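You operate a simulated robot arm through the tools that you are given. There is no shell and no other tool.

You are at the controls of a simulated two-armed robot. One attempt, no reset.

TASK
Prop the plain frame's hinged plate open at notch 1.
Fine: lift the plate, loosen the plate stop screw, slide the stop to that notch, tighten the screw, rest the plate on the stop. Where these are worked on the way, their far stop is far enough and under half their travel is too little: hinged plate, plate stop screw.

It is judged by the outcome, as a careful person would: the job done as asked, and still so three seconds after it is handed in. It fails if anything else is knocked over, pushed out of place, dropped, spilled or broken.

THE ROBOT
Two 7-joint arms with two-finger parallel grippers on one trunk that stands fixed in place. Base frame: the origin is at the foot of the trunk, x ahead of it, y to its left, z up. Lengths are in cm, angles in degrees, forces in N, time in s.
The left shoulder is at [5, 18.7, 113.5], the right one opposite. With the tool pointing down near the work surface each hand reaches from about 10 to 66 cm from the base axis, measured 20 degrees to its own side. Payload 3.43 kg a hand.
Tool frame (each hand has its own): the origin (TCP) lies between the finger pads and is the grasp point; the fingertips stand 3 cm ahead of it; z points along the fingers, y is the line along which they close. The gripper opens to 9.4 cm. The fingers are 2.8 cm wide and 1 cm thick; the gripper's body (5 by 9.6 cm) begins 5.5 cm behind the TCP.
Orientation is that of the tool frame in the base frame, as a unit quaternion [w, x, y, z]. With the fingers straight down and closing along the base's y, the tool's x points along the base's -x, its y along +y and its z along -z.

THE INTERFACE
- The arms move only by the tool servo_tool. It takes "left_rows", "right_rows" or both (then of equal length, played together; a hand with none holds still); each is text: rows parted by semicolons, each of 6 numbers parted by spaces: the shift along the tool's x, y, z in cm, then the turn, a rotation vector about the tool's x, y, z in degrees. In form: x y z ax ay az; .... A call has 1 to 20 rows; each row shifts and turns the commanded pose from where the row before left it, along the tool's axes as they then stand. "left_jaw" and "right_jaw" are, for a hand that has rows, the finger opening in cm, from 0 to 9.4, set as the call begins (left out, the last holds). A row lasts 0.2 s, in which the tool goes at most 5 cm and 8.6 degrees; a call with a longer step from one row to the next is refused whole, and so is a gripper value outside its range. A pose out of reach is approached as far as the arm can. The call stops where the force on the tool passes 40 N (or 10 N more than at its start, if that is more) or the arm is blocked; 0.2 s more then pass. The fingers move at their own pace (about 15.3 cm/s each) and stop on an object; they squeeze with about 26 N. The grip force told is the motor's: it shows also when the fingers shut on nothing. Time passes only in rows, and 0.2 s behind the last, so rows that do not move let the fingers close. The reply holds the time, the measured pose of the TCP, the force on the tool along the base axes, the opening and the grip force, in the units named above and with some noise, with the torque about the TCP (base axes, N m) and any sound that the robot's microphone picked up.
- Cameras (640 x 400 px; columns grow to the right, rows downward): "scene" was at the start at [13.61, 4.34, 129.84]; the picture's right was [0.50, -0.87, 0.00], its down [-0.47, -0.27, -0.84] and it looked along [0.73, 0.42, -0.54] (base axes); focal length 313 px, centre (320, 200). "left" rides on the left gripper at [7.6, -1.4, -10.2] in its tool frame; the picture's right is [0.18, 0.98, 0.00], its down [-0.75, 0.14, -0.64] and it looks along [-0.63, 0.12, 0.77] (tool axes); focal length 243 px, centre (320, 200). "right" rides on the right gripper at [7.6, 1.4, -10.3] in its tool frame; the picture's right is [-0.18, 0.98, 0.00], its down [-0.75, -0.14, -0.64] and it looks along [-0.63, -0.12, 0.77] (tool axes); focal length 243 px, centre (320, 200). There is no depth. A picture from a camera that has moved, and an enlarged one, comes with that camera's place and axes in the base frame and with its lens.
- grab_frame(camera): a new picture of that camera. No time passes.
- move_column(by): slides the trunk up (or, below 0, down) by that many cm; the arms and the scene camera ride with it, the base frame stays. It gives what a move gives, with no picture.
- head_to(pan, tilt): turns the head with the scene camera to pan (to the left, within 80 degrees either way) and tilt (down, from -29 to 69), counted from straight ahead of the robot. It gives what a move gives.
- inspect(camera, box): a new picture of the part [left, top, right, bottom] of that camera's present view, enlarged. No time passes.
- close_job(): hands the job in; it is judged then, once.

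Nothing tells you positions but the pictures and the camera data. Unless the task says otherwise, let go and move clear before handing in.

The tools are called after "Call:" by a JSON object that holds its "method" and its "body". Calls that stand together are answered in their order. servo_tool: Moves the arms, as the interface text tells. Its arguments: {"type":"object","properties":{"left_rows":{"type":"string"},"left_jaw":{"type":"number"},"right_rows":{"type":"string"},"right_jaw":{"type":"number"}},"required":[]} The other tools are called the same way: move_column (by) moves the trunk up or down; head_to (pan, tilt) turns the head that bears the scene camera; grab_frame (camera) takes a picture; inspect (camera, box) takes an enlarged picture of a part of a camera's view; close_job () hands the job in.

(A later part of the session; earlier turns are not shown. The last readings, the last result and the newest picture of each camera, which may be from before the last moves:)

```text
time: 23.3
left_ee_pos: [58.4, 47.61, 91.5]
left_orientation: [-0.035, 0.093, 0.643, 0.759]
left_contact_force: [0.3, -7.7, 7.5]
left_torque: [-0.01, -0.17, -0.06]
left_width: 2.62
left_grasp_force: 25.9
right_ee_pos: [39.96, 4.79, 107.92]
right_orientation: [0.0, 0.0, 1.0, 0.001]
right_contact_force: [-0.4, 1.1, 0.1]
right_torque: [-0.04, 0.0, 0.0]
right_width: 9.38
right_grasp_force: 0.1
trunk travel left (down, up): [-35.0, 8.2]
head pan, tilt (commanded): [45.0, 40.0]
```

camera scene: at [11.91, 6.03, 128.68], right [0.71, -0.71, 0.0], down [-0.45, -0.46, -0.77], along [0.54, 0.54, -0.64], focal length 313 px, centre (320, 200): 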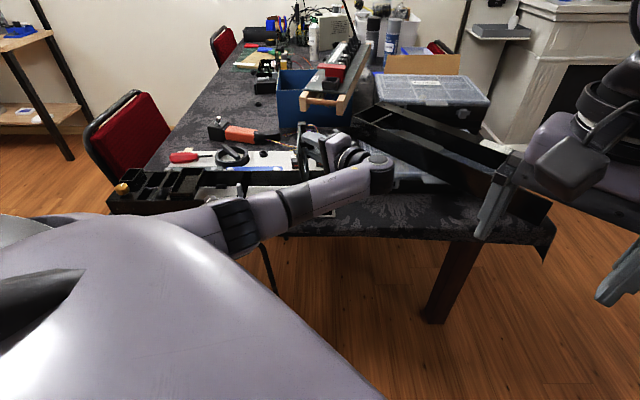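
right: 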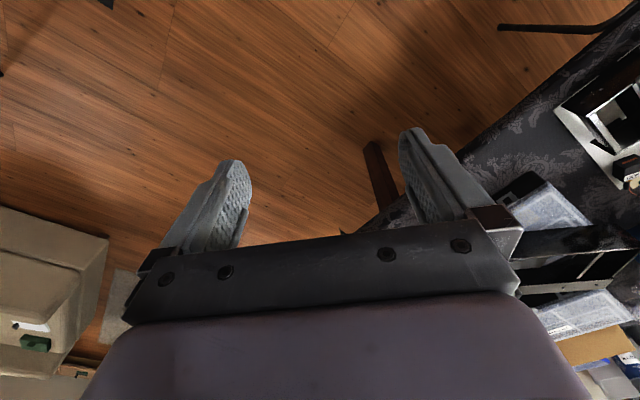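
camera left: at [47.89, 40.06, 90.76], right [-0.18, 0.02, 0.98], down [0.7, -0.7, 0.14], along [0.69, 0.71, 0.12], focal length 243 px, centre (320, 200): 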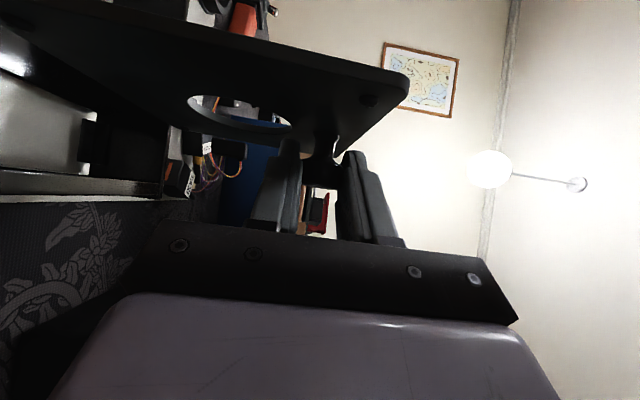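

Now I'll open the jaws only slightly, so the plate stays caged, and see whether it stays put.

Call:
{"method": "servo_tool", "body": {"left_rows": "0 0 0 0 0 0; 0 0 0 0 0 0", "left_jaw": 3.8}}

Call:
{"method": "inspect", "body": {"camera": "scene", "box": [260, 100, 420, 200]}}

Call:
{"method": "grab_frame", "body": {"camera": "left"}}

```text
time: 23.9
left_ee_pos: [58.33, 47.74, 91.42]
left_orientation: [-0.033, 0.093, 0.643, 0.759]
left_contact_force: [1.1, -0.4, -1.2]
left_torque: [-0.01, -0.01, 0.01]
left_width: 3.8
left_grasp_force: 0.0
right_ee_pos: [39.98, 4.86, 107.88]
right_orientation: [0.0, 0.0, 1.0, -0.001]
right_contact_force: [0.4, 0.9, 0.5]
right_torque: [0.05, 0.0, -0.04]
right_width: 9.41
right_grasp_force: 0.0
trunk travel left (down, up): [-35.0, 8.2]
head pan, tilt (commanded): [45.0, 40.0]
```

```text
4.00 times, centred on (340, 150) of scene
camera zoom: at [11.87, 5.93, 128.69], right [0.71, -0.71, 0.0], down [-0.45, -0.45, -0.77], along [0.54, 0.54, -0.64], focal length 1253 px, centre (240, 400)
```

zoom: 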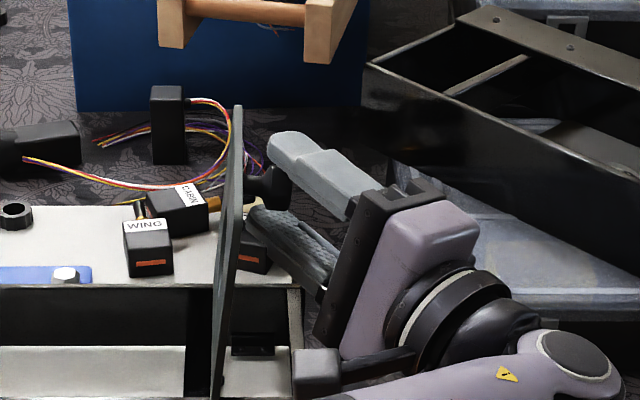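

```text
taken
camera left: at [49.62, 38.35, 89.72], right [-0.01, -0.15, 0.99], down [0.7, -0.71, -0.1], along [0.71, 0.69, 0.12], focal length 243 px, centre (320, 200)
```

left: 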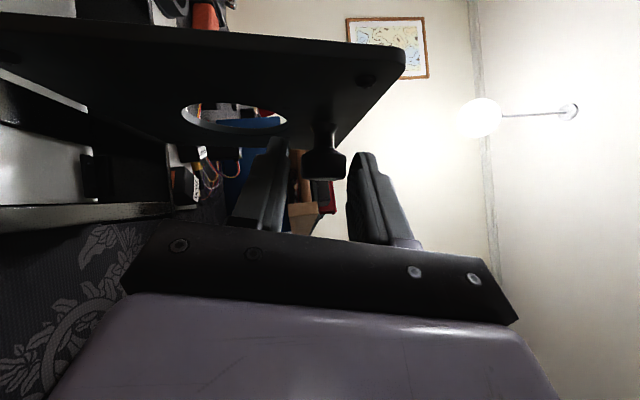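

Call:
{"method": "servo_tool", "body": {"left_rows": "0 0 0 0 0 0; 0 0 0 0 0 0; 0 0 0 0 0 0; 0 0 0 0 0 0; 0 0 0 0 0 0", "left_jaw": 4.4}}

Call:
{"method": "grab_frame", "body": {"camera": "left"}}

```text
time: 25.1
left_ee_pos: [58.46, 47.71, 91.29]
left_orientation: [-0.032, 0.094, 0.644, 0.759]
left_contact_force: [0.1, -0.7, -1.2]
left_torque: [-0.01, 0.03, -0.03]
left_width: 4.42
left_grasp_force: 0.1
right_ee_pos: [40.05, 4.86, 107.86]
right_orientation: [0.0, 0.0, 1.0, 0.0]
right_contact_force: [-0.7, -0.6, -0.6]
right_torque: [0.02, 0.0, -0.01]
right_width: 9.4
right_grasp_force: 0.0
trunk travel left (down, up): [-35.0, 8.2]
head pan, tilt (commanded): [45.0, 40.0]
```

```text
taken
camera left: at [49.65, 38.3, 89.77], right [-0.01, -0.15, 0.99], down [0.7, -0.71, -0.1], along [0.72, 0.69, 0.12], focal length 243 px, centre (320, 200)
```

left: 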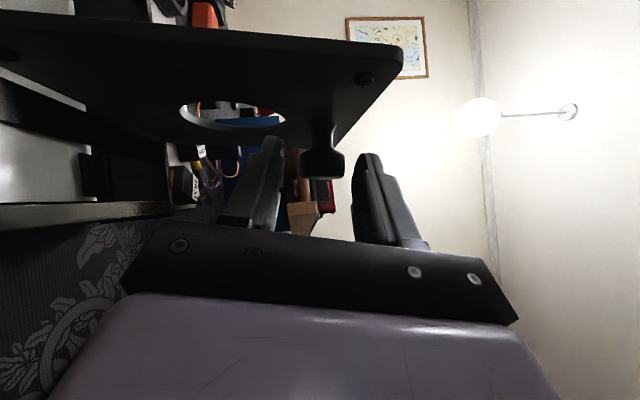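

The plate stays open by itself at its far stop. I'll withdraw the hand straight back along its fingers, then up and toward the robot.

Call:
{"method": "servo_tool", "body": {"left_rows": "0 0 -1.5 0 0 0; 0 0 -2 0 0 0; 0 0 -2 0 0 0; 0 0 -2 0 0 0; 0 0 0 0 0 0"}}

Call:
{"method": "inspect", "body": {"camera": "scene", "box": [240, 90, 440, 215]}}

```text
time: 26.3
left_ee_pos: [57.62, 40.38, 90.17]
left_orientation: [-0.034, 0.094, 0.644, 0.759]
left_contact_force: [-0.6, -0.4, -0.2]
left_torque: [-0.02, -0.03, -0.01]
left_width: 4.4
left_grasp_force: 0.0
right_ee_pos: [40.04, 4.82, 107.83]
right_orientation: [-0.001, 0.0, 1.0, 0.0]
right_contact_force: [0.6, 0.8, 0.2]
right_torque: [-0.03, 0.0, -0.01]
right_width: 9.39
right_grasp_force: 0.0
trunk travel left (down, up): [-35.0, 8.2]
head pan, tilt (commanded): [45.0, 40.0]
```

```text
3.20 times, centred on (340, 152) of scene
camera zoom: at [11.86, 5.92, 128.7], right [0.71, -0.71, 0.0], down [-0.45, -0.45, -0.77], along [0.54, 0.54, -0.64], focal length 1002 px, centre (256, 352)
```

zoom: 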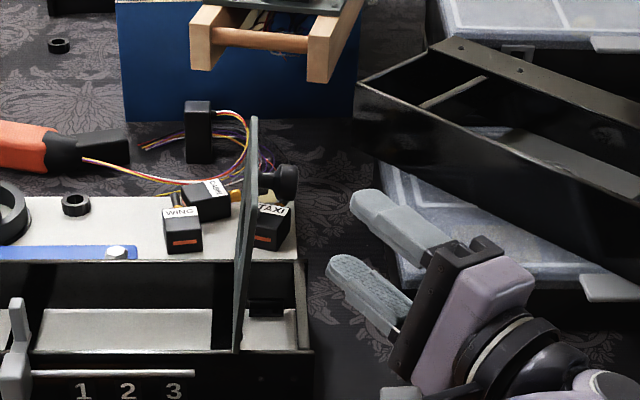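

Call:
{"method": "servo_tool", "body": {"left_rows": "1.52 2.91 -0.68 0 0 0; 1.52 2.91 -0.68 0 0 0; 1.52 2.91 -0.68 0 0 0; 1.52 2.91 -0.68 0 0 0; 0 0 0 5.144 0 -6.128; 0 0 0 5.144 0 -6.128; 0 0 0 5.144 0 -6.128; 0 0 0 5.144 0 -6.128; 0 0 0 5.144 0 -6.128; 0 0 0 5.144 0 -6.128; 0 0 0 5.144 0 -6.128; 0 0 0 5.144 0 -6.128; 0 0 0 5.144 0 -6.128; 0 0 0 5.144 0 -6.128; 0 0 0 5.144 0 -6.128; 0 0 0 5.144 0 -6.128; 0 0 0 5.144 0 -6.128; 0 0 0 0 0 0"}}

Call:
{"method": "grab_frame", "body": {"camera": "scene"}}

```text
time: 30.1
left_ee_pos: [53.5, 36.0, 102.14]
left_orientation: [0.391, -0.348, 0.836, 0.161]
left_contact_force: [-0.1, -0.1, 0.4]
left_torque: [-0.04, 0.01, -0.01]
left_width: 4.41
left_grasp_force: 0.2
right_ee_pos: [40.0, 4.9, 107.84]
right_orientation: [0.0, 0.0, 1.0, 0.0]
right_contact_force: [0.5, -0.2, -0.3]
right_torque: [-0.04, 0.01, 0.01]
right_width: 9.4
right_grasp_force: 0.0
trunk travel left (down, up): [-35.0, 8.2]
head pan, tilt (commanded): [45.0, 40.0]
```

```text
taken
camera scene: at [11.86, 5.92, 128.7], right [0.71, -0.71, 0.0], down [-0.45, -0.45, -0.77], along [0.54, 0.54, -0.64], focal length 313 px, centre (320, 200)
```

scene: 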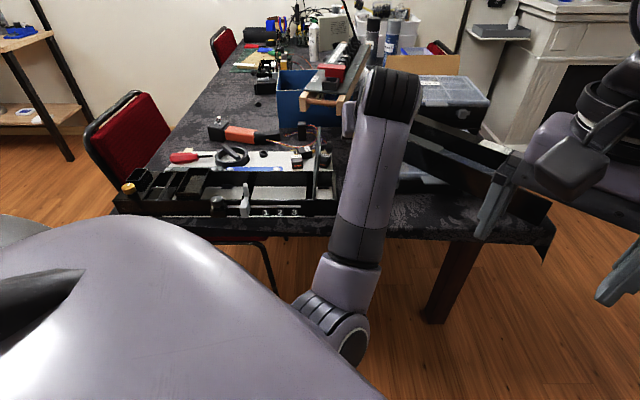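

Plate still open. Now I'll bring the hand back to fingers-down and carry it left at safe height to above the screw knob (~(32.9, 62.4)).

Call:
{"method": "servo_tool", "body": {"left_rows": "0 0 0 0 8.35 0; 0 0 0 0 8.35 0; 0 0 0 0 8.35 0; 0 0 0 0 8.35 0; 0 0 0 0 8.3 0; 0 0 0 0 8.3 0; -0.4 3 0 0 0 0; -0.4 3 0 0 0 0; -0.4 3 0 0 0 0; -0.4 3 0 0 0 0; -0.4 3 0 0 0 0; -0.4 3 0 0 0 0; -0.4 3 0 0 0 0; -0.4 3 0 0 0 0; -0.4 3 0 0 0 0; -0.4 3 0 0 0 0; -0.1 3 0 0 0 0; 0 0 0 0 0 0"}}

Call:
{"method": "servo_tool", "body": {"left_rows": "0 0 0 0 0 8.2; 0 0 0 0 0 8.2; 0 0 0 0 0 8.2; 0 0 0 0 0 8.2; 0 0 0 0 0 8.2; 0 0 0 0 0 8.2; 0 0 0 0 0 8.2; 0 0 0 0 0 8.2; 0 0 0 0 0 8.2; 0 0 0 0 0 8.2; 0 0 0 0 0 8; 0 0 0 0 0 0"}}

Call:
{"method": "grab_frame", "body": {"camera": "scene"}}

Call:
{"method": "grab_frame", "body": {"camera": "left"}}

```text
time: 33.9
left_ee_pos: [32.9, 62.18, 102.22]
left_orientation: [0.0, -0.383, 0.924, -0.001]
left_contact_force: [-0.8, 0.4, 0.3]
left_torque: [0.01, 0.01, 0.0]
left_width: 4.38
left_grasp_force: 0.1
right_ee_pos: [39.92, 4.93, 107.8]
right_orientation: [0.0, 0.0, 1.0, 0.0]
right_contact_force: [-0.6, -0.3, 0.1]
right_torque: [0.01, 0.0, -0.02]
right_width: 9.38
right_grasp_force: 0.1
trunk travel left (down, up): [-35.0, 8.2]
head pan, tilt (commanded): [45.0, 40.0]
```

```text
time: 36.5
left_ee_pos: [32.88, 62.32, 102.2]
left_orientation: [0.0, 0.383, 0.924, 0.0]
left_contact_force: [-0.1, 0.1, 0.3]
left_torque: [0.02, -0.02, 0.01]
left_width: 4.41
left_grasp_force: 0.1
right_ee_pos: [40.01, 4.92, 107.87]
right_orientation: [-0.001, 0.0, 1.0, 0.001]
right_contact_force: [0.5, 0.3, 0.8]
right_torque: [0.0, -0.01, 0.01]
right_width: 9.41
right_grasp_force: 0.0
trunk travel left (down, up): [-35.0, 8.2]
head pan, tilt (commanded): [45.0, 40.0]
```

```text
taken
camera scene: at [11.86, 5.92, 128.7], right [0.71, -0.71, 0.0], down [-0.45, -0.45, -0.77], along [0.54, 0.54, -0.64], focal length 313 px, centre (320, 200)
```

scene: 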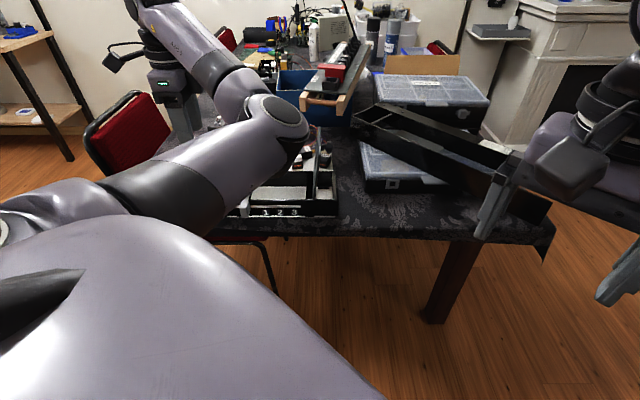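

```text
taken
camera left: at [26.5, 66.61, 112.36], right [0.57, 0.82, 0.0], down [0.63, -0.43, 0.64], along [0.53, -0.36, -0.77], focal length 243 px, centre (320, 200)
```

left: 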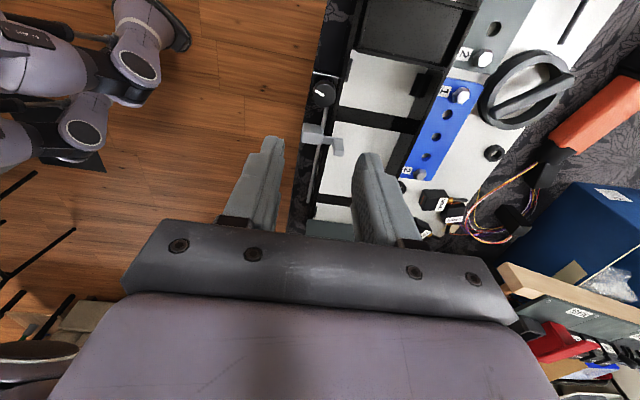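

Call:
{"method": "inspect", "body": {"camera": "left", "box": [280, 60, 400, 180]}}

```text
3.33 times, centred on (340, 120) of left
camera zoom: at [26.5, 66.61, 112.36], right [0.57, 0.82, 0.0], down [0.63, -0.43, 0.64], along [0.53, -0.36, -0.77], focal length 809 px, centre (253, 467)
```

zoom: 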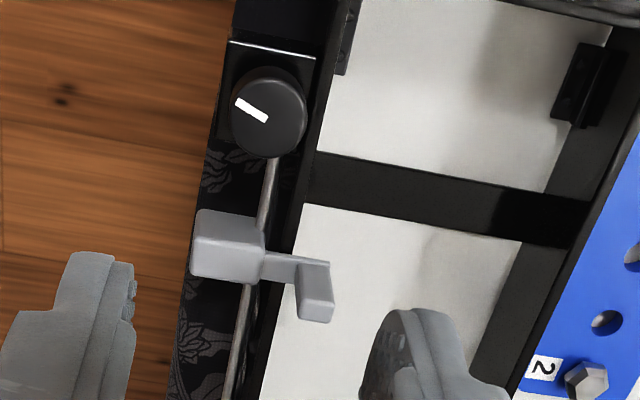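

Comparing number positions between pictures, the frame seems to have shifted about 1.4 cm to the right, likely when I pushed against the far stop. I'll verify this before going on.

Call:
{"method": "inspect", "body": {"camera": "scene", "box": [190, 140, 350, 240]}}

```text
4.00 times, centred on (270, 190) of scene
camera zoom: at [11.86, 5.92, 128.7], right [0.71, -0.71, 0.0], down [-0.45, -0.45, -0.77], along [0.54, 0.54, -0.64], focal length 1253 px, centre (520, 240)
```

zoom: 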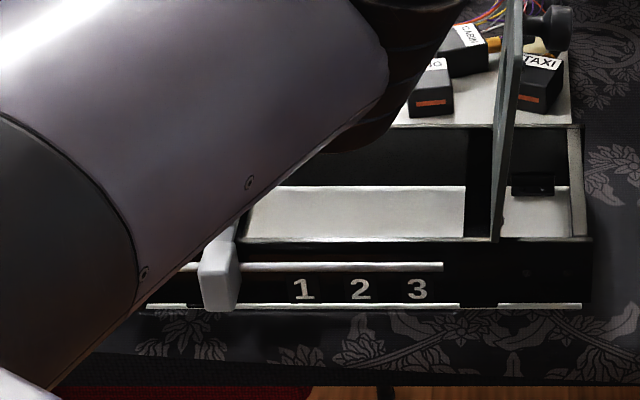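

Confirmed: the frame slid about 1.5 cm to the right (it isn't fixed down), everything else is unmoved; I'll be gentler and nudge it back at the end. Now I'll descend part-way over the screw knob (now about p=-19.7, q=67.7) and re-measure at close range.

Call:
{"method": "servo_tool", "body": {"left_rows": "-0.28 0.1 2.5 0 0 0; -0.28 0.1 2.5 0 0 0; -0.28 0.1 2.5 0 0 0; -0.28 0.1 2.5 0 0 0; 0 0 0 0 0 0", "left_jaw": 5}}

Call:
{"method": "grab_frame", "body": {"camera": "left"}}

Call:
{"method": "inspect", "body": {"camera": "left", "box": [260, 60, 400, 180]}}

```text
time: 37.7
left_ee_pos: [34.01, 61.89, 92.16]
left_orientation: [0.001, 0.382, 0.924, 0.0]
left_contact_force: [0.2, 0.2, -0.2]
left_torque: [-0.03, -0.03, 0.04]
left_width: 5.0
left_grasp_force: 0.0
right_ee_pos: [40.02, 4.8, 107.8]
right_orientation: [0.0, 0.0, 1.0, 0.001]
right_contact_force: [0.9, 0.5, 0.0]
right_torque: [-0.01, 0.0, -0.02]
right_width: 9.4
right_grasp_force: 0.2
trunk travel left (down, up): [-35.0, 8.2]
head pan, tilt (commanded): [45.0, 40.0]
```

```text
taken
camera left: at [27.52, 66.16, 102.41], right [0.56, 0.83, 0.0], down [0.63, -0.43, 0.64], along [0.53, -0.36, -0.77], focal length 243 px, centre (320, 200)
```

left: 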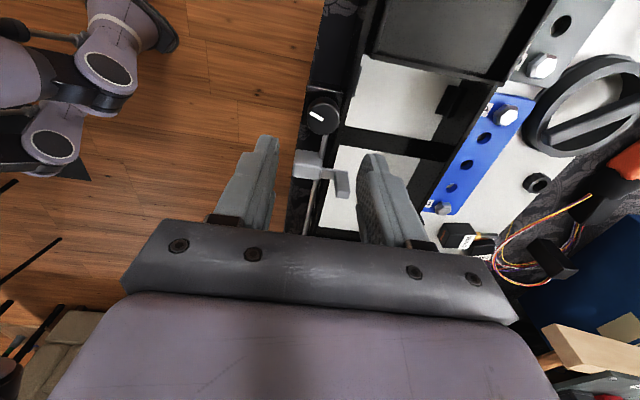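

```text
3.33 times, centred on (330, 120) of left
camera zoom: at [27.52, 66.16, 102.41], right [0.56, 0.83, 0.0], down [0.63, -0.43, 0.64], along [0.53, -0.36, -0.77], focal length 809 px, centre (287, 467)
```

zoom: 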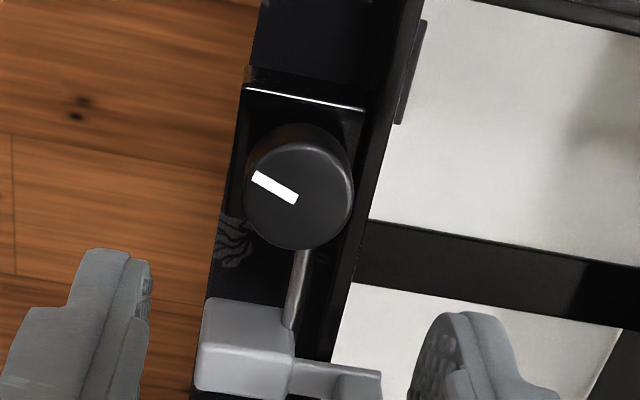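

Knob centre now measured at p≈-19.93, q≈68.0, top z≈83. Descending with fingers either side to just above its mounting block.

Call:
{"method": "servo_tool", "body": {"left_rows": "0.07 0.06 2 0 0 0; 0.07 0.06 2 0 0 0; 0.07 0.06 2 0 0 0; 0 0 0 0 0 0"}}

Call:
{"method": "grab_frame", "body": {"camera": "left"}}

```text
time: 38.7
left_ee_pos: [34.04, 62.13, 86.02]
left_orientation: [0.001, 0.382, 0.924, 0.0]
left_contact_force: [-0.3, -0.6, 0.3]
left_torque: [0.0, 0.0, -0.01]
left_width: 5.02
left_grasp_force: 0.0
right_ee_pos: [40.1, 4.88, 107.8]
right_orientation: [-0.001, -0.001, 1.0, 0.0]
right_contact_force: [-0.6, 0.2, 0.6]
right_torque: [0.01, 0.04, 0.0]
right_width: 9.37
right_grasp_force: 0.1
trunk travel left (down, up): [-35.0, 8.2]
head pan, tilt (commanded): [45.0, 40.0]
```

```text
taken
camera left: at [27.57, 66.38, 96.27], right [0.56, 0.83, 0.0], down [0.63, -0.43, 0.64], along [0.53, -0.36, -0.77], focal length 243 px, centre (320, 200)
```

left: 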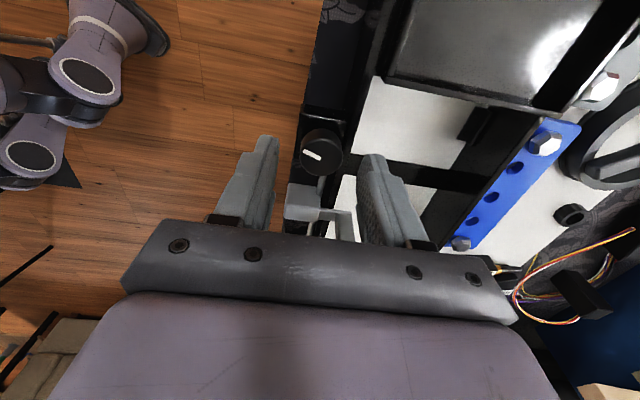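

Call:
{"method": "inspect", "body": {"camera": "left", "box": [260, 100, 388, 180]}}

```text
5.00 times, centred on (324, 140) of left
camera zoom: at [27.57, 66.38, 96.27], right [0.56, 0.83, 0.0], down [0.63, -0.43, 0.64], along [0.53, -0.36, -0.77], focal length 1213 px, centre (300, 500)
```

zoom: 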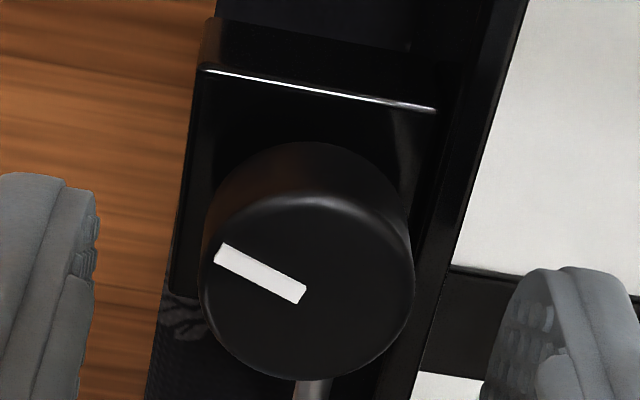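

The knob is centred between the fingers. Lowering the last 1.9 cm.

Call:
{"method": "servo_tool", "body": {"left_rows": "0.05 0.03 1 0 0 0; 0.05 0.03 0.9 0 0 0; 0 0 0 0 0 0"}}

Call:
{"method": "grab_frame", "body": {"camera": "left"}}

```text
time: 39.5
left_ee_pos: [34.01, 62.22, 84.32]
left_orientation: [0.002, 0.382, 0.924, -0.001]
left_contact_force: [0.1, 0.0, -0.6]
left_torque: [-0.03, -0.03, 0.0]
left_width: 5.01
left_grasp_force: 0.2
right_ee_pos: [39.98, 4.87, 107.95]
right_orientation: [0.0, 0.0, 1.0, 0.0]
right_contact_force: [-1.5, 0.0, -0.3]
right_torque: [0.01, 0.01, 0.03]
right_width: 9.4
right_grasp_force: 0.1
trunk travel left (down, up): [-35.0, 8.2]
head pan, tilt (commanded): [45.0, 40.0]
```

```text
taken
camera left: at [27.6, 66.52, 94.43], right [0.56, 0.83, 0.0], down [0.63, -0.43, 0.64], along [0.53, -0.36, -0.77], focal length 243 px, centre (320, 200)
```

left: 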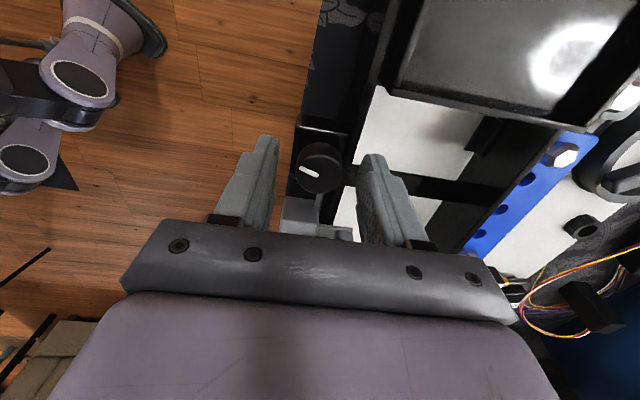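

Call:
{"method": "servo_tool", "body": {"left_rows": "0 0 0 0 0 0; 0 0 0 0 0 0; 0 0 0 0 0 0", "left_jaw": 0}}

Call:
{"method": "servo_tool", "body": {"left_rows": "0 0 0 0 0 -6; 0 0 0 0 0 -6; 0 0 0 0 0 0"}}

Call:
{"method": "inspect", "body": {"camera": "left", "box": [240, 90, 400, 190]}}

```text
time: 40.3
left_ee_pos: [34.1, 62.15, 84.28]
left_orientation: [0.001, 0.382, 0.924, -0.001]
left_contact_force: [1.1, 1.0, 0.8]
left_torque: [-0.14, 0.13, 0.06]
left_width: 2.73
left_grasp_force: 25.8
right_ee_pos: [40.0, 4.8, 107.82]
right_orientation: [0.0, 0.0, 1.0, 0.0]
right_contact_force: [0.2, 0.4, 0.2]
right_torque: [-0.02, 0.02, 0.02]
right_width: 9.4
right_grasp_force: 0.0
trunk travel left (down, up): [-35.0, 8.2]
head pan, tilt (commanded): [45.0, 40.0]
```

```text
time: 41.1
left_ee_pos: [34.11, 62.2, 84.16]
left_orientation: [0.001, 0.283, 0.959, -0.001]
left_contact_force: [0.5, -0.1, -0.6]
left_torque: [0.09, 0.0, -0.02]
left_width: 2.74
left_grasp_force: 25.9
right_ee_pos: [39.98, 4.84, 107.95]
right_orientation: [0.0, 0.0, 1.0, 0.001]
right_contact_force: [0.1, 0.3, 0.1]
right_torque: [0.02, 0.0, 0.01]
right_width: 9.4
right_grasp_force: 0.0
trunk travel left (down, up): [-35.0, 8.2]
head pan, tilt (commanded): [45.0, 40.0]
```

```text
4.00 times, centred on (320, 140) of left
camera zoom: at [26.8, 65.07, 94.43], right [0.38, 0.93, 0.0], down [0.71, -0.29, 0.64], along [0.59, -0.25, -0.77], focal length 970 px, centre (320, 440)
```

zoom: 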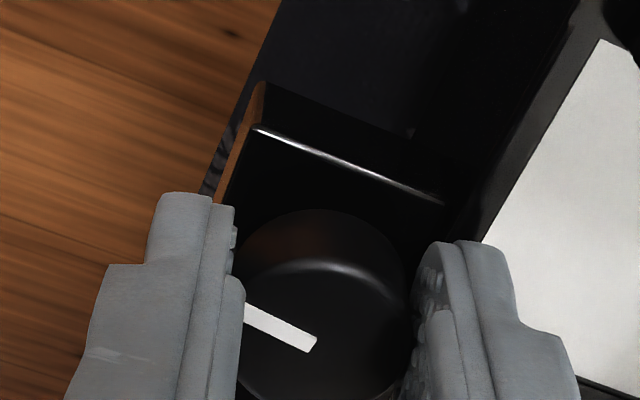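

The knob turns with the grip counter-clockwise with little torque. Continuing to loosen.

Call:
{"method": "servo_tool", "body": {"left_rows": "0 0 0 0 0 -8; 0 0 0 0 0 -8; 0 0 0 0 0 -8; 0 0 0 0 0 -8; 0 0 0 0 0 0"}}

Call:
{"method": "inspect", "body": {"camera": "left", "box": [240, 90, 400, 190]}}

Call:
{"method": "grab_frame", "body": {"camera": "scene"}}

```text
time: 42.3
left_ee_pos: [33.95, 62.23, 84.27]
left_orientation: [0.0, 0.007, 1.0, -0.001]
left_contact_force: [-2.7, -3.7, 0.6]
left_torque: [0.12, -0.24, 0.0]
left_width: 2.72
left_grasp_force: 26.2
right_ee_pos: [40.06, 4.77, 107.92]
right_orientation: [0.0, 0.0, 1.0, -0.001]
right_contact_force: [-0.7, -0.1, 0.0]
right_torque: [-0.05, 0.02, -0.02]
right_width: 9.42
right_grasp_force: 0.1
trunk travel left (down, up): [-35.0, 8.2]
head pan, tilt (commanded): [45.0, 40.0]
```

```text
4.00 times, centred on (320, 140) of left
camera zoom: at [26.31, 60.8, 94.44], right [-0.17, 0.99, 0.0], down [0.76, 0.13, 0.64], along [0.63, 0.11, -0.77], focal length 970 px, centre (320, 440)
```

zoom: 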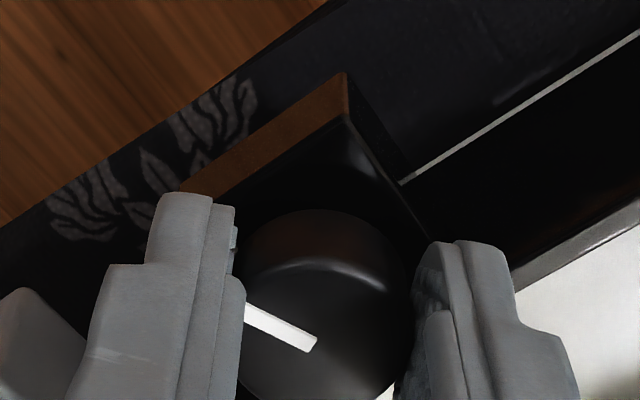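

```text
taken
camera scene: at [11.86, 5.94, 128.69], right [0.71, -0.71, 0.0], down [-0.45, -0.45, -0.77], along [0.54, 0.54, -0.64], focal length 313 px, centre (320, 200)
```

scene: 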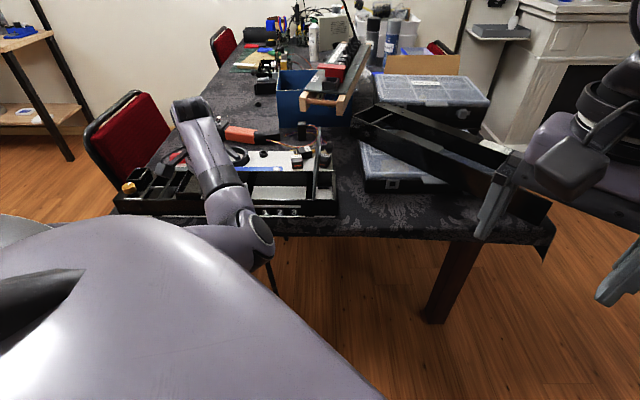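

Call:
{"method": "inspect", "body": {"camera": "scene", "box": [110, 90, 350, 240]}}

```text
2.67 times, centred on (230, 165) of scene
camera zoom: at [11.86, 5.94, 128.69], right [0.71, -0.71, 0.0], down [-0.45, -0.45, -0.77], along [0.54, 0.54, -0.64], focal length 835 px, centre (560, 293)
```

zoom: 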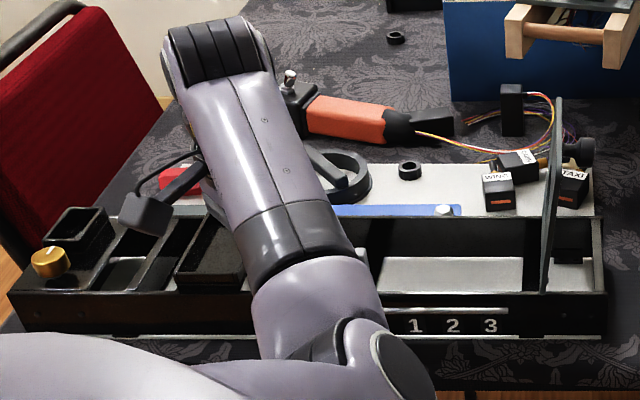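

Call:
{"method": "servo_tool", "body": {"left_rows": "0 0 0 0 0 -8; 0 0 0 0 0 -8; 0 0 0 0 0 -8; 0 0 0 0 0 -8; 0 0 0 0 0 0"}}

Call:
{"method": "inspect", "body": {"camera": "left", "box": [240, 90, 400, 190]}}

Call:
{"method": "inspect", "body": {"camera": "scene", "box": [110, 90, 350, 240]}}

```text
time: 43.5
left_ee_pos: [34.08, 62.08, 84.02]
left_orientation: [0.0, -0.269, 0.963, -0.001]
left_contact_force: [-1.0, -3.7, 0.1]
left_torque: [0.09, 0.06, -0.02]
left_width: 2.74
left_grasp_force: 26.3
right_ee_pos: [39.99, 4.94, 107.88]
right_orientation: [0.0, 0.0, 1.0, 0.0]
right_contact_force: [0.3, 0.4, 0.4]
right_torque: [-0.04, -0.01, -0.02]
right_width: 9.4
right_grasp_force: 0.0
trunk travel left (down, up): [-35.0, 8.2]
head pan, tilt (commanded): [45.0, 40.0]
```

```text
4.00 times, centred on (320, 140) of left
camera zoom: at [28.19, 56.88, 94.44], right [-0.67, 0.75, 0.0], down [0.57, 0.51, 0.64], along [0.48, 0.43, -0.77], focal length 970 px, centre (320, 440)
```

zoom: 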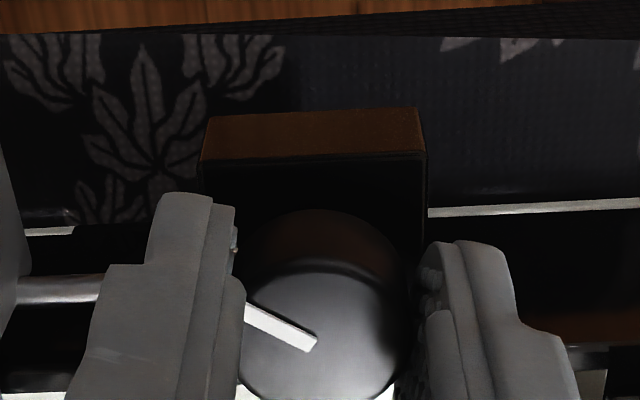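

```text
2.67 times, centred on (230, 165) of scene
camera zoom: at [11.89, 5.92, 128.7], right [0.71, -0.71, 0.0], down [-0.45, -0.45, -0.77], along [0.54, 0.54, -0.64], focal length 835 px, centre (560, 293)
```

zoom: 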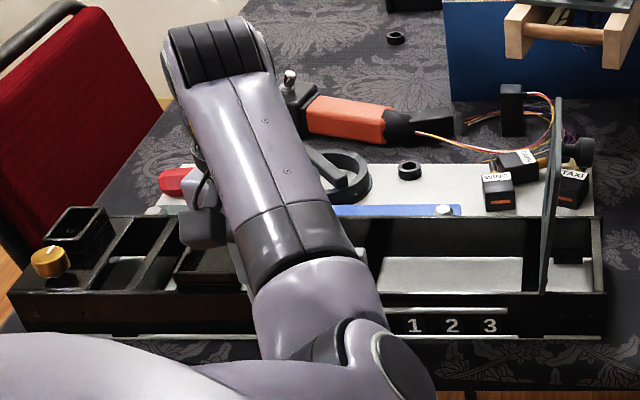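

76° turned, knob following, frame unmoved. Continuing to look for the loosened end of travel.

Call:
{"method": "servo_tool", "body": {"left_rows": "0 0 0 0 0 -8; 0 0 0 0 0 -8; 0 0 0 0 0 0"}}

Call:
{"method": "servo_tool", "body": {"left_rows": "0 0 0 0 0 -8; 0 0 0 0 0 -8; 0 0 0 0 0 0"}}

Call:
{"method": "inspect", "body": {"camera": "left", "box": [240, 90, 400, 190]}}

```text
time: 44.3
left_ee_pos: [34.0, 62.05, 84.28]
left_orientation: [0.001, -0.4, 0.917, -0.001]
left_contact_force: [2.0, -4.1, 0.7]
left_torque: [0.31, -0.06, 0.0]
left_width: 2.72
left_grasp_force: 26.1
right_ee_pos: [40.09, 4.83, 107.9]
right_orientation: [0.0, -0.001, 1.0, -0.001]
right_contact_force: [-0.7, -1.2, 0.9]
right_torque: [0.02, 0.01, -0.02]
right_width: 9.42
right_grasp_force: 0.0
trunk travel left (down, up): [-35.0, 8.2]
head pan, tilt (commanded): [45.0, 40.0]
```

```text
time: 45.1
left_ee_pos: [34.01, 62.03, 84.29]
left_orientation: [0.001, -0.524, 0.852, -0.001]
left_contact_force: [4.2, -3.4, -0.1]
left_torque: [0.12, -0.12, -0.03]
left_width: 2.77
left_grasp_force: 25.7
right_ee_pos: [40.1, 4.8, 107.76]
right_orientation: [0.0, -0.001, 1.0, 0.0]
right_contact_force: [0.5, -0.2, -0.6]
right_torque: [-0.01, 0.02, 0.0]
right_width: 9.4
right_grasp_force: 0.0
trunk travel left (down, up): [-35.0, 8.2]
head pan, tilt (commanded): [45.0, 40.0]
```

```text
4.00 times, centred on (320, 140) of left
camera zoom: at [31.83, 54.61, 94.46], right [-0.96, 0.28, 0.0], down [0.21, 0.74, 0.64], along [0.18, 0.62, -0.77], focal length 970 px, centre (320, 440)
```

zoom: 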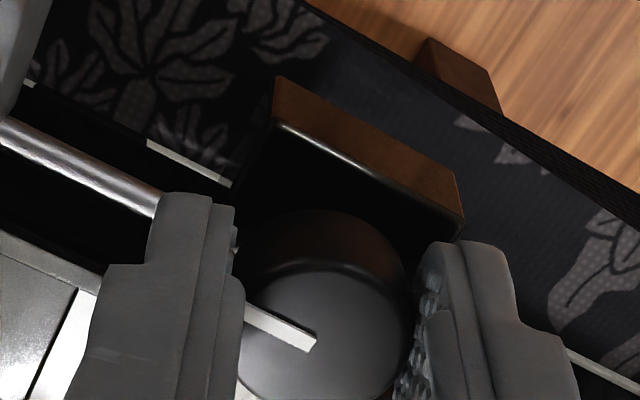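

Call:
{"method": "servo_tool", "body": {"left_rows": "0 0 0 0 0 -8; 0 0 0 0 0 -8; 0 0 0 0 0 0"}}

Call:
{"method": "servo_tool", "body": {"left_rows": "0 0 0 0 0 -8; 0 0 0 0 0 -8; 0 0 0 0 0 0"}}

Call:
{"method": "inspect", "body": {"camera": "left", "box": [240, 90, 400, 190]}}

Call:
{"method": "grab_frame", "body": {"camera": "scene"}}

```text
time: 45.9
left_ee_pos: [34.18, 61.95, 84.21]
left_orientation: [0.0, -0.637, 0.771, -0.001]
left_contact_force: [6.2, -1.3, -0.7]
left_torque: [-0.25, -0.16, 0.0]
left_width: 2.73
left_grasp_force: 25.9
right_ee_pos: [40.05, 4.78, 107.78]
right_orientation: [0.0, 0.0, 1.0, 0.001]
right_contact_force: [1.0, -0.5, 0.9]
right_torque: [0.01, 0.01, 0.0]
right_width: 9.45
right_grasp_force: 0.1
trunk travel left (down, up): [-35.0, 8.2]
head pan, tilt (commanded): [45.0, 40.0]
```

```text
time: 46.7
left_ee_pos: [34.07, 62.21, 84.34]
left_orientation: [0.001, 0.739, -0.674, 0.0]
left_contact_force: [4.3, -2.3, 0.6]
left_torque: [0.17, 0.05, 0.03]
left_width: 2.73
left_grasp_force: 26.1
right_ee_pos: [40.09, 4.88, 107.79]
right_orientation: [-0.001, 0.0, 1.0, 0.0]
right_contact_force: [-0.1, -0.1, 0.1]
right_torque: [-0.03, 0.03, -0.02]
right_width: 9.39
right_grasp_force: 0.1
trunk travel left (down, up): [-35.0, 8.2]
head pan, tilt (commanded): [45.0, 40.0]
```

```text
4.00 times, centred on (320, 140) of left
camera zoom: at [36.07, 54.62, 94.46], right [-0.96, -0.27, 0.0], down [-0.21, 0.74, 0.64], along [-0.17, 0.62, -0.77], focal length 970 px, centre (320, 440)
```

zoom: 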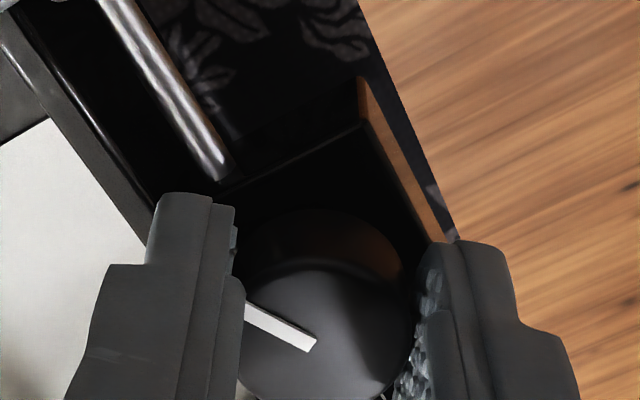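

```text
taken
camera scene: at [11.91, 5.9, 128.69], right [0.71, -0.71, 0.0], down [-0.45, -0.45, -0.77], along [0.54, 0.54, -0.64], focal length 313 px, centre (320, 200)
```

scene: 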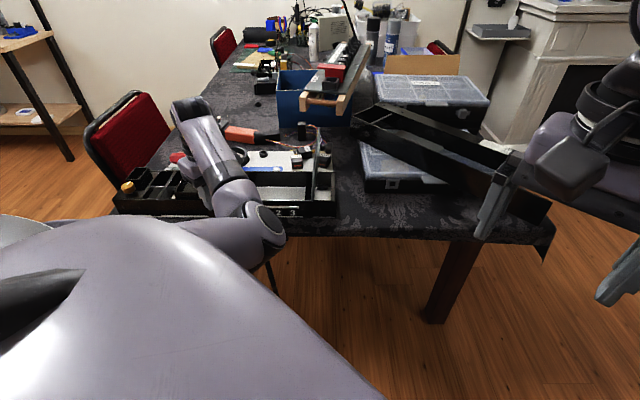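

Call:
{"method": "servo_tool", "body": {"left_rows": "0 0 0 0 0 -8; 0 0 0 0 0 -8; 0 0 0 0 0 0"}}

Call:
{"method": "servo_tool", "body": {"left_rows": "0 0 0 0 0 -8; 0 0 0 0 0 -8; 0 0 0 0 0 0"}}

Call:
{"method": "inspect", "body": {"camera": "left", "box": [240, 90, 400, 190]}}

Call:
{"method": "inspect", "body": {"camera": "scene", "box": [110, 90, 350, 240]}}

```text
time: 47.5
left_ee_pos: [34.12, 62.3, 84.11]
left_orientation: [0.001, 0.825, -0.565, -0.001]
left_contact_force: [5.1, 0.7, 0.2]
left_torque: [0.33, -0.05, 0.01]
left_width: 2.74
left_grasp_force: 25.8
right_ee_pos: [40.14, 4.91, 107.9]
right_orientation: [0.001, 0.0, 1.0, 0.001]
right_contact_force: [-0.7, 0.2, 0.0]
right_torque: [-0.03, -0.03, -0.02]
right_width: 9.37
right_grasp_force: 0.0
trunk travel left (down, up): [-35.0, 8.2]
head pan, tilt (commanded): [45.0, 40.0]
```

```text
time: 48.3
left_ee_pos: [33.93, 62.19, 84.19]
left_orientation: [0.0, 0.896, -0.445, 0.001]
left_contact_force: [2.5, 2.5, -0.1]
left_torque: [-0.14, -0.22, -0.02]
left_width: 2.77
left_grasp_force: 26.5
right_ee_pos: [39.99, 4.83, 107.9]
right_orientation: [0.0, 0.0, 1.0, 0.0]
right_contact_force: [0.5, 0.4, -0.7]
right_torque: [-0.04, 0.0, -0.01]
right_width: 9.4
right_grasp_force: 0.1
trunk travel left (down, up): [-35.0, 8.2]
head pan, tilt (commanded): [45.0, 40.0]
```

```text
4.00 times, centred on (320, 140) of left
camera zoom: at [39.7, 56.92, 94.46], right [-0.67, -0.74, 0.0], down [-0.57, 0.52, 0.64], along [-0.48, 0.43, -0.77], focal length 970 px, centre (320, 440)
```

zoom: 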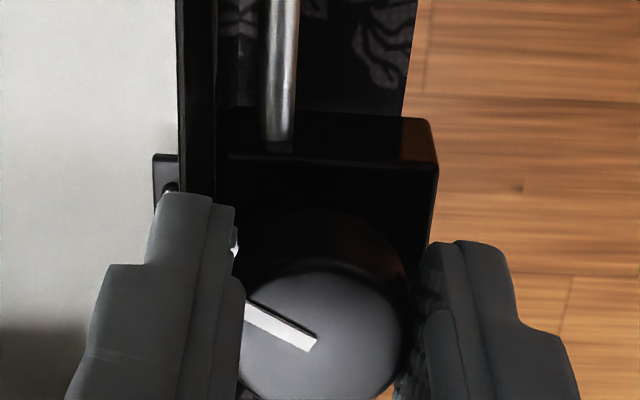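

```text
2.67 times, centred on (230, 165) of scene
camera zoom: at [11.91, 5.97, 128.69], right [0.71, -0.71, 0.0], down [-0.45, -0.45, -0.77], along [0.54, 0.54, -0.64], focal length 835 px, centre (560, 293)
```

zoom: 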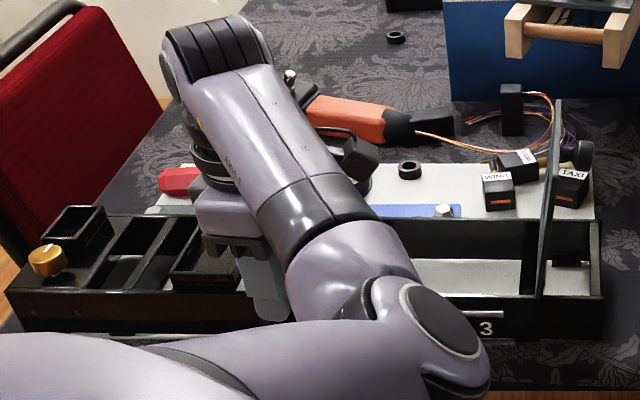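

Call:
{"method": "servo_tool", "body": {"left_rows": "0 0 0 0 0 -8; 0 0 0 0 0 0"}}

Call:
{"method": "servo_tool", "body": {"left_rows": "0 0 0 0 0 -8; 0 0 0 0 0 0"}}

Call:
{"method": "inspect", "body": {"camera": "left", "box": [240, 90, 400, 190]}}

Call:
{"method": "grab_frame", "body": {"camera": "scene"}}

```text
time: 48.9
left_ee_pos: [33.96, 62.22, 84.17]
left_orientation: [0.0, 0.924, -0.381, 0.001]
left_contact_force: [5.7, 3.8, 0.0]
left_torque: [-0.01, -0.25, -0.01]
left_width: 2.74
left_grasp_force: 26.1
right_ee_pos: [40.15, 4.91, 107.82]
right_orientation: [0.0, 0.0, 1.0, 0.0]
right_contact_force: [0.3, 0.3, 0.5]
right_torque: [0.01, 0.03, 0.0]
right_width: 9.41
right_grasp_force: 0.1
trunk travel left (down, up): [-35.0, 8.2]
head pan, tilt (commanded): [45.0, 40.0]
```

```text
time: 49.5
left_ee_pos: [34.11, 62.18, 84.15]
left_orientation: [0.001, 0.949, -0.317, 0.001]
left_contact_force: [5.1, 3.6, 0.0]
left_torque: [0.18, 0.19, 0.02]
left_width: 2.73
left_grasp_force: 25.5
right_ee_pos: [40.05, 4.81, 107.82]
right_orientation: [0.0, 0.0, 1.0, -0.001]
right_contact_force: [-0.4, 0.0, 1.0]
right_torque: [0.01, 0.0, -0.04]
right_width: 9.38
right_grasp_force: 0.0
trunk travel left (down, up): [-35.0, 8.2]
head pan, tilt (commanded): [45.0, 40.0]
```

```text
4.00 times, centred on (320, 140) of left
camera zoom: at [40.93, 58.72, 94.46], right [-0.44, -0.9, 0.0], down [-0.69, 0.34, 0.64], along [-0.58, 0.28, -0.77], focal length 970 px, centre (320, 440)
```

zoom: 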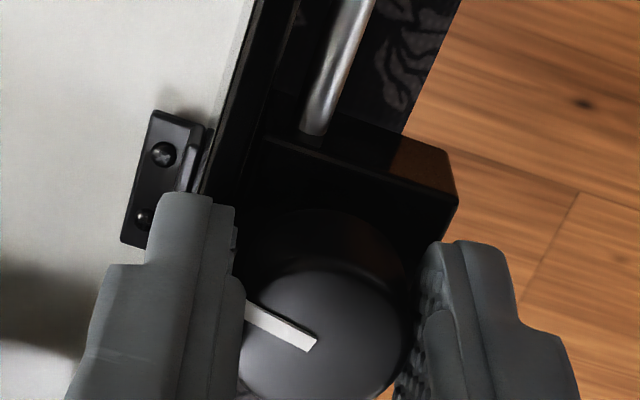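

```text
taken
camera scene: at [11.92, 5.96, 128.69], right [0.71, -0.71, 0.0], down [-0.45, -0.45, -0.77], along [0.54, 0.54, -0.64], focal length 313 px, centre (320, 200)
```

scene: 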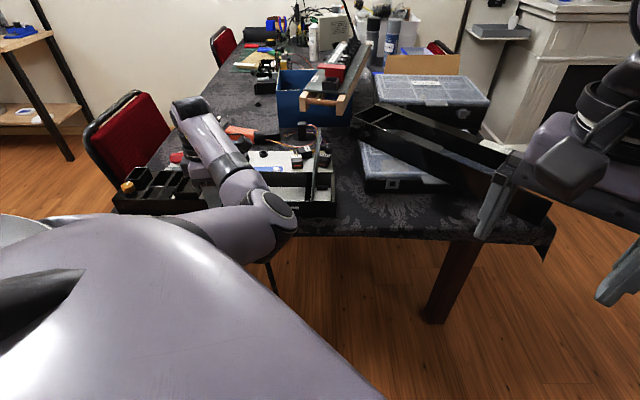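

188° and still turning freely. A few more steps to see whether the end of travel is near.

Call:
{"method": "servo_tool", "body": {"left_rows": "0 0 0 0 0 -8; 0 0 0 0 0 -8; 0 0 0 0 0 0"}}

Call:
{"method": "servo_tool", "body": {"left_rows": "0 0 0 0 0 -8; 0 0 0 0 0 -8; 0 0 0 0 0 0"}}

Call:
{"method": "inspect", "body": {"camera": "left", "box": [240, 90, 400, 190]}}

Call:
{"method": "grab_frame", "body": {"camera": "scene"}}

```text
time: 50.3
left_ee_pos: [34.06, 62.25, 84.19]
left_orientation: [-0.001, 0.984, -0.18, 0.001]
left_contact_force: [5.4, 6.1, 3.0]
left_torque: [0.13, -0.06, -0.17]
left_width: 2.74
left_grasp_force: 26.1
right_ee_pos: [40.15, 4.88, 107.73]
right_orientation: [-0.001, 0.0, 1.0, 0.0]
right_contact_force: [0.1, 0.7, 0.3]
right_torque: [-0.01, -0.04, -0.01]
right_width: 9.42
right_grasp_force: 0.0
trunk travel left (down, up): [-35.0, 8.2]
head pan, tilt (commanded): [45.0, 40.0]
```

```text
time: 51.1
left_ee_pos: [34.02, 62.22, 84.18]
left_orientation: [0.0, 0.999, -0.041, 0.0]
left_contact_force: [0.8, 3.2, 0.8]
left_torque: [0.16, -0.02, -0.24]
left_width: 2.75
left_grasp_force: 26.3
right_ee_pos: [40.09, 4.8, 107.84]
right_orientation: [-0.001, 0.0, 1.0, 0.0]
right_contact_force: [-0.1, -0.4, -0.2]
right_torque: [-0.04, -0.04, 0.01]
right_width: 9.43
right_grasp_force: 0.1
trunk travel left (down, up): [-35.0, 8.2]
head pan, tilt (commanded): [45.0, 40.0]
```

```text
4.00 times, centred on (320, 140) of left
camera zoom: at [41.66, 62.95, 94.42], right [0.1, -0.99, 0.0], down [-0.76, -0.08, 0.64], along [-0.64, -0.07, -0.77], focal length 970 px, centre (320, 440)
```

zoom: 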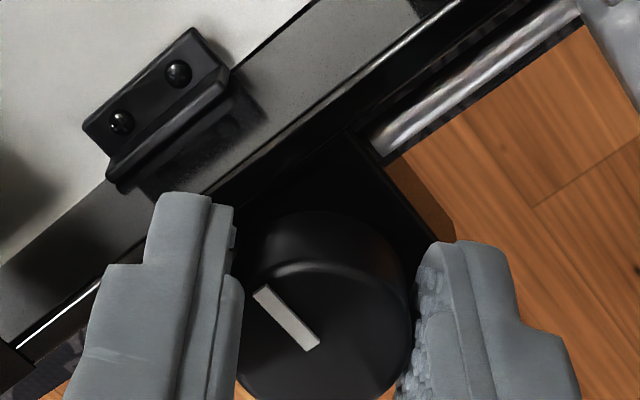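

```text
taken
camera scene: at [11.87, 5.96, 128.69], right [0.71, -0.71, 0.0], down [-0.45, -0.45, -0.77], along [0.54, 0.54, -0.64], focal length 313 px, centre (320, 200)
```

scene: 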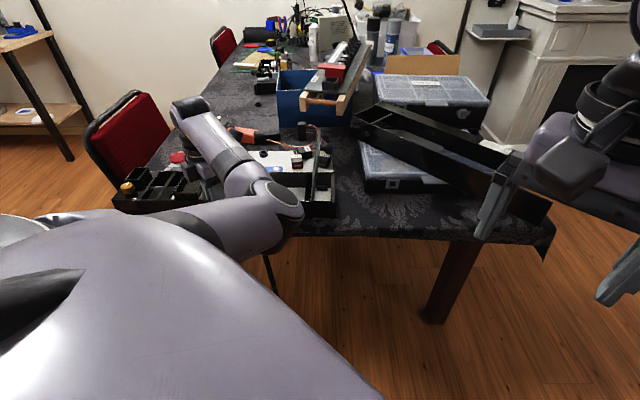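

The mark has slipped relative to the fingers and torque rose: the screw hit its loosened far stop after about 200°. Releasing, raising, and turning the wrist back.

Call:
{"method": "servo_tool", "body": {"left_rows": "0 0 0 0 0 0; 0 0 0 0 0 0; 0 0 -1 0 0 0; 0 0 -2 0 0 0; 0 0 -2 0 0 0; 0 0 -2 0 0 0; 0 0 0 0 0 0", "left_jaw": 5}}

Call:
{"method": "servo_tool", "body": {"left_rows": "0 0 0 0 0 8.2; 0 0 0 0 0 8.2; 0 0 0 0 0 8.2; 0 0 0 0 0 8.2; 0 0 0 0 0 8.2; 0 0 0 0 0 8.2; 0 0 0 0 0 8.2; 0 0 0 0 0 8.2; 0 0 0 0 0 8.2; 0 0 0 0 0 8.2; 0 0 0 0 0 8.2; 0 0 0 0 0 8.2; 0 0 0 0 0 8.2; 0 0 0 0 0 8.2; 0 0 0 0 0 8.2; 0 0 0 0 0 7.2; 0 0 0 0 0 0"}}

Call:
{"method": "grab_frame", "body": {"camera": "left"}}

Call:
{"method": "grab_frame", "body": {"camera": "scene"}}

```text
time: 52.7
left_ee_pos: [33.86, 62.17, 91.39]
left_orientation: [-0.001, 0.999, -0.042, 0.0]
left_contact_force: [0.1, -0.2, 0.4]
left_torque: [0.03, 0.0, -0.01]
left_width: 5.03
left_grasp_force: 0.1
right_ee_pos: [40.0, 4.87, 107.85]
right_orientation: [0.0, 0.0, 1.0, 0.0]
right_contact_force: [1.2, -0.1, 0.5]
right_torque: [0.0, -0.01, 0.0]
right_width: 9.41
right_grasp_force: 0.1
trunk travel left (down, up): [-35.0, 8.2]
head pan, tilt (commanded): [45.0, 40.0]
```

```text
time: 56.3
left_ee_pos: [34.03, 62.2, 91.24]
left_orientation: [0.001, -0.38, 0.925, -0.001]
left_contact_force: [-0.6, 0.4, -0.1]
left_torque: [0.04, -0.02, -0.01]
left_width: 5.0
left_grasp_force: 0.0
right_ee_pos: [39.88, 4.88, 107.86]
right_orientation: [0.0, 0.0, 1.0, 0.0]
right_contact_force: [-0.3, 0.1, 0.0]
right_torque: [-0.01, 0.0, 0.01]
right_width: 9.4
right_grasp_force: 0.0
trunk travel left (down, up): [-35.0, 8.2]
head pan, tilt (commanded): [45.0, 40.0]
```

```text
taken
camera left: at [29.49, 55.73, 101.48], right [-0.82, 0.57, 0.0], down [0.44, 0.63, 0.64], along [0.37, 0.53, -0.77], focal length 243 px, centre (320, 200)
```

left: 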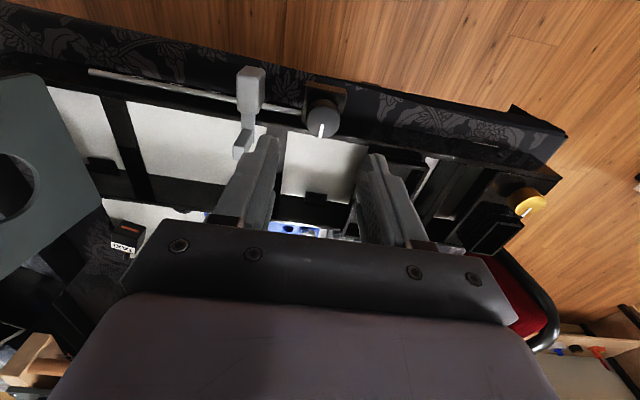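

```text
taken
camera scene: at [11.86, 5.92, 128.7], right [0.71, -0.71, 0.0], down [-0.45, -0.45, -0.77], along [0.54, 0.54, -0.64], focal length 313 px, centre (320, 200)
```

scene: 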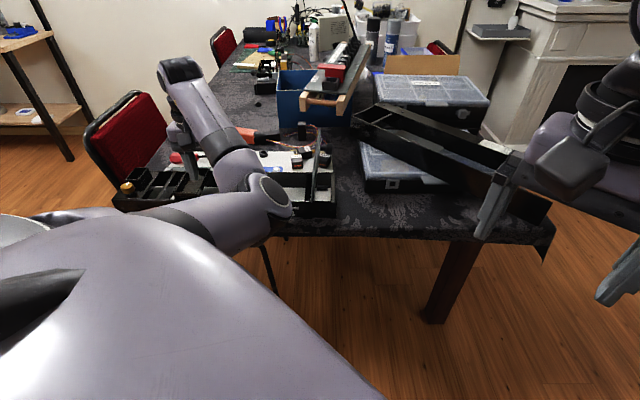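

Call:
{"method": "inspect", "body": {"camera": "left", "box": [180, 50, 372, 170]}}

Call:
{"method": "inspect", "body": {"camera": "scene", "box": [190, 140, 350, 240]}}

```text
3.33 times, centred on (276, 110) of left
camera zoom: at [29.49, 55.73, 101.48], right [-0.82, 0.57, 0.0], down [0.44, 0.63, 0.64], along [0.37, 0.53, -0.77], focal length 809 px, centre (467, 500)
```

zoom: 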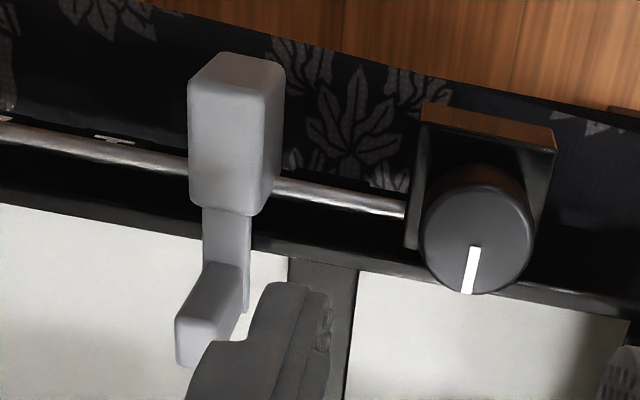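

```text
4.00 times, centred on (270, 190) of scene
camera zoom: at [11.86, 5.92, 128.7], right [0.71, -0.71, 0.0], down [-0.45, -0.45, -0.77], along [0.54, 0.54, -0.64], focal length 1253 px, centre (520, 240)
```

zoom: 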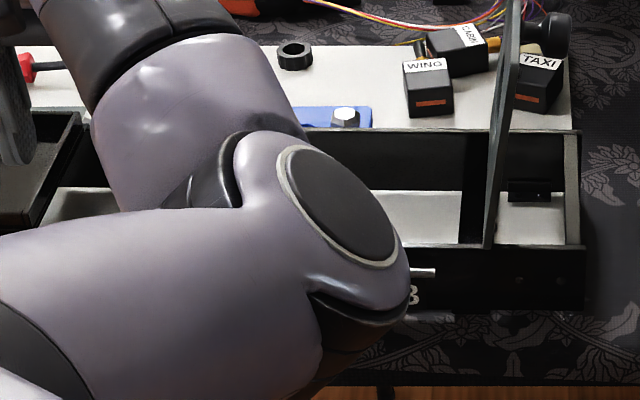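

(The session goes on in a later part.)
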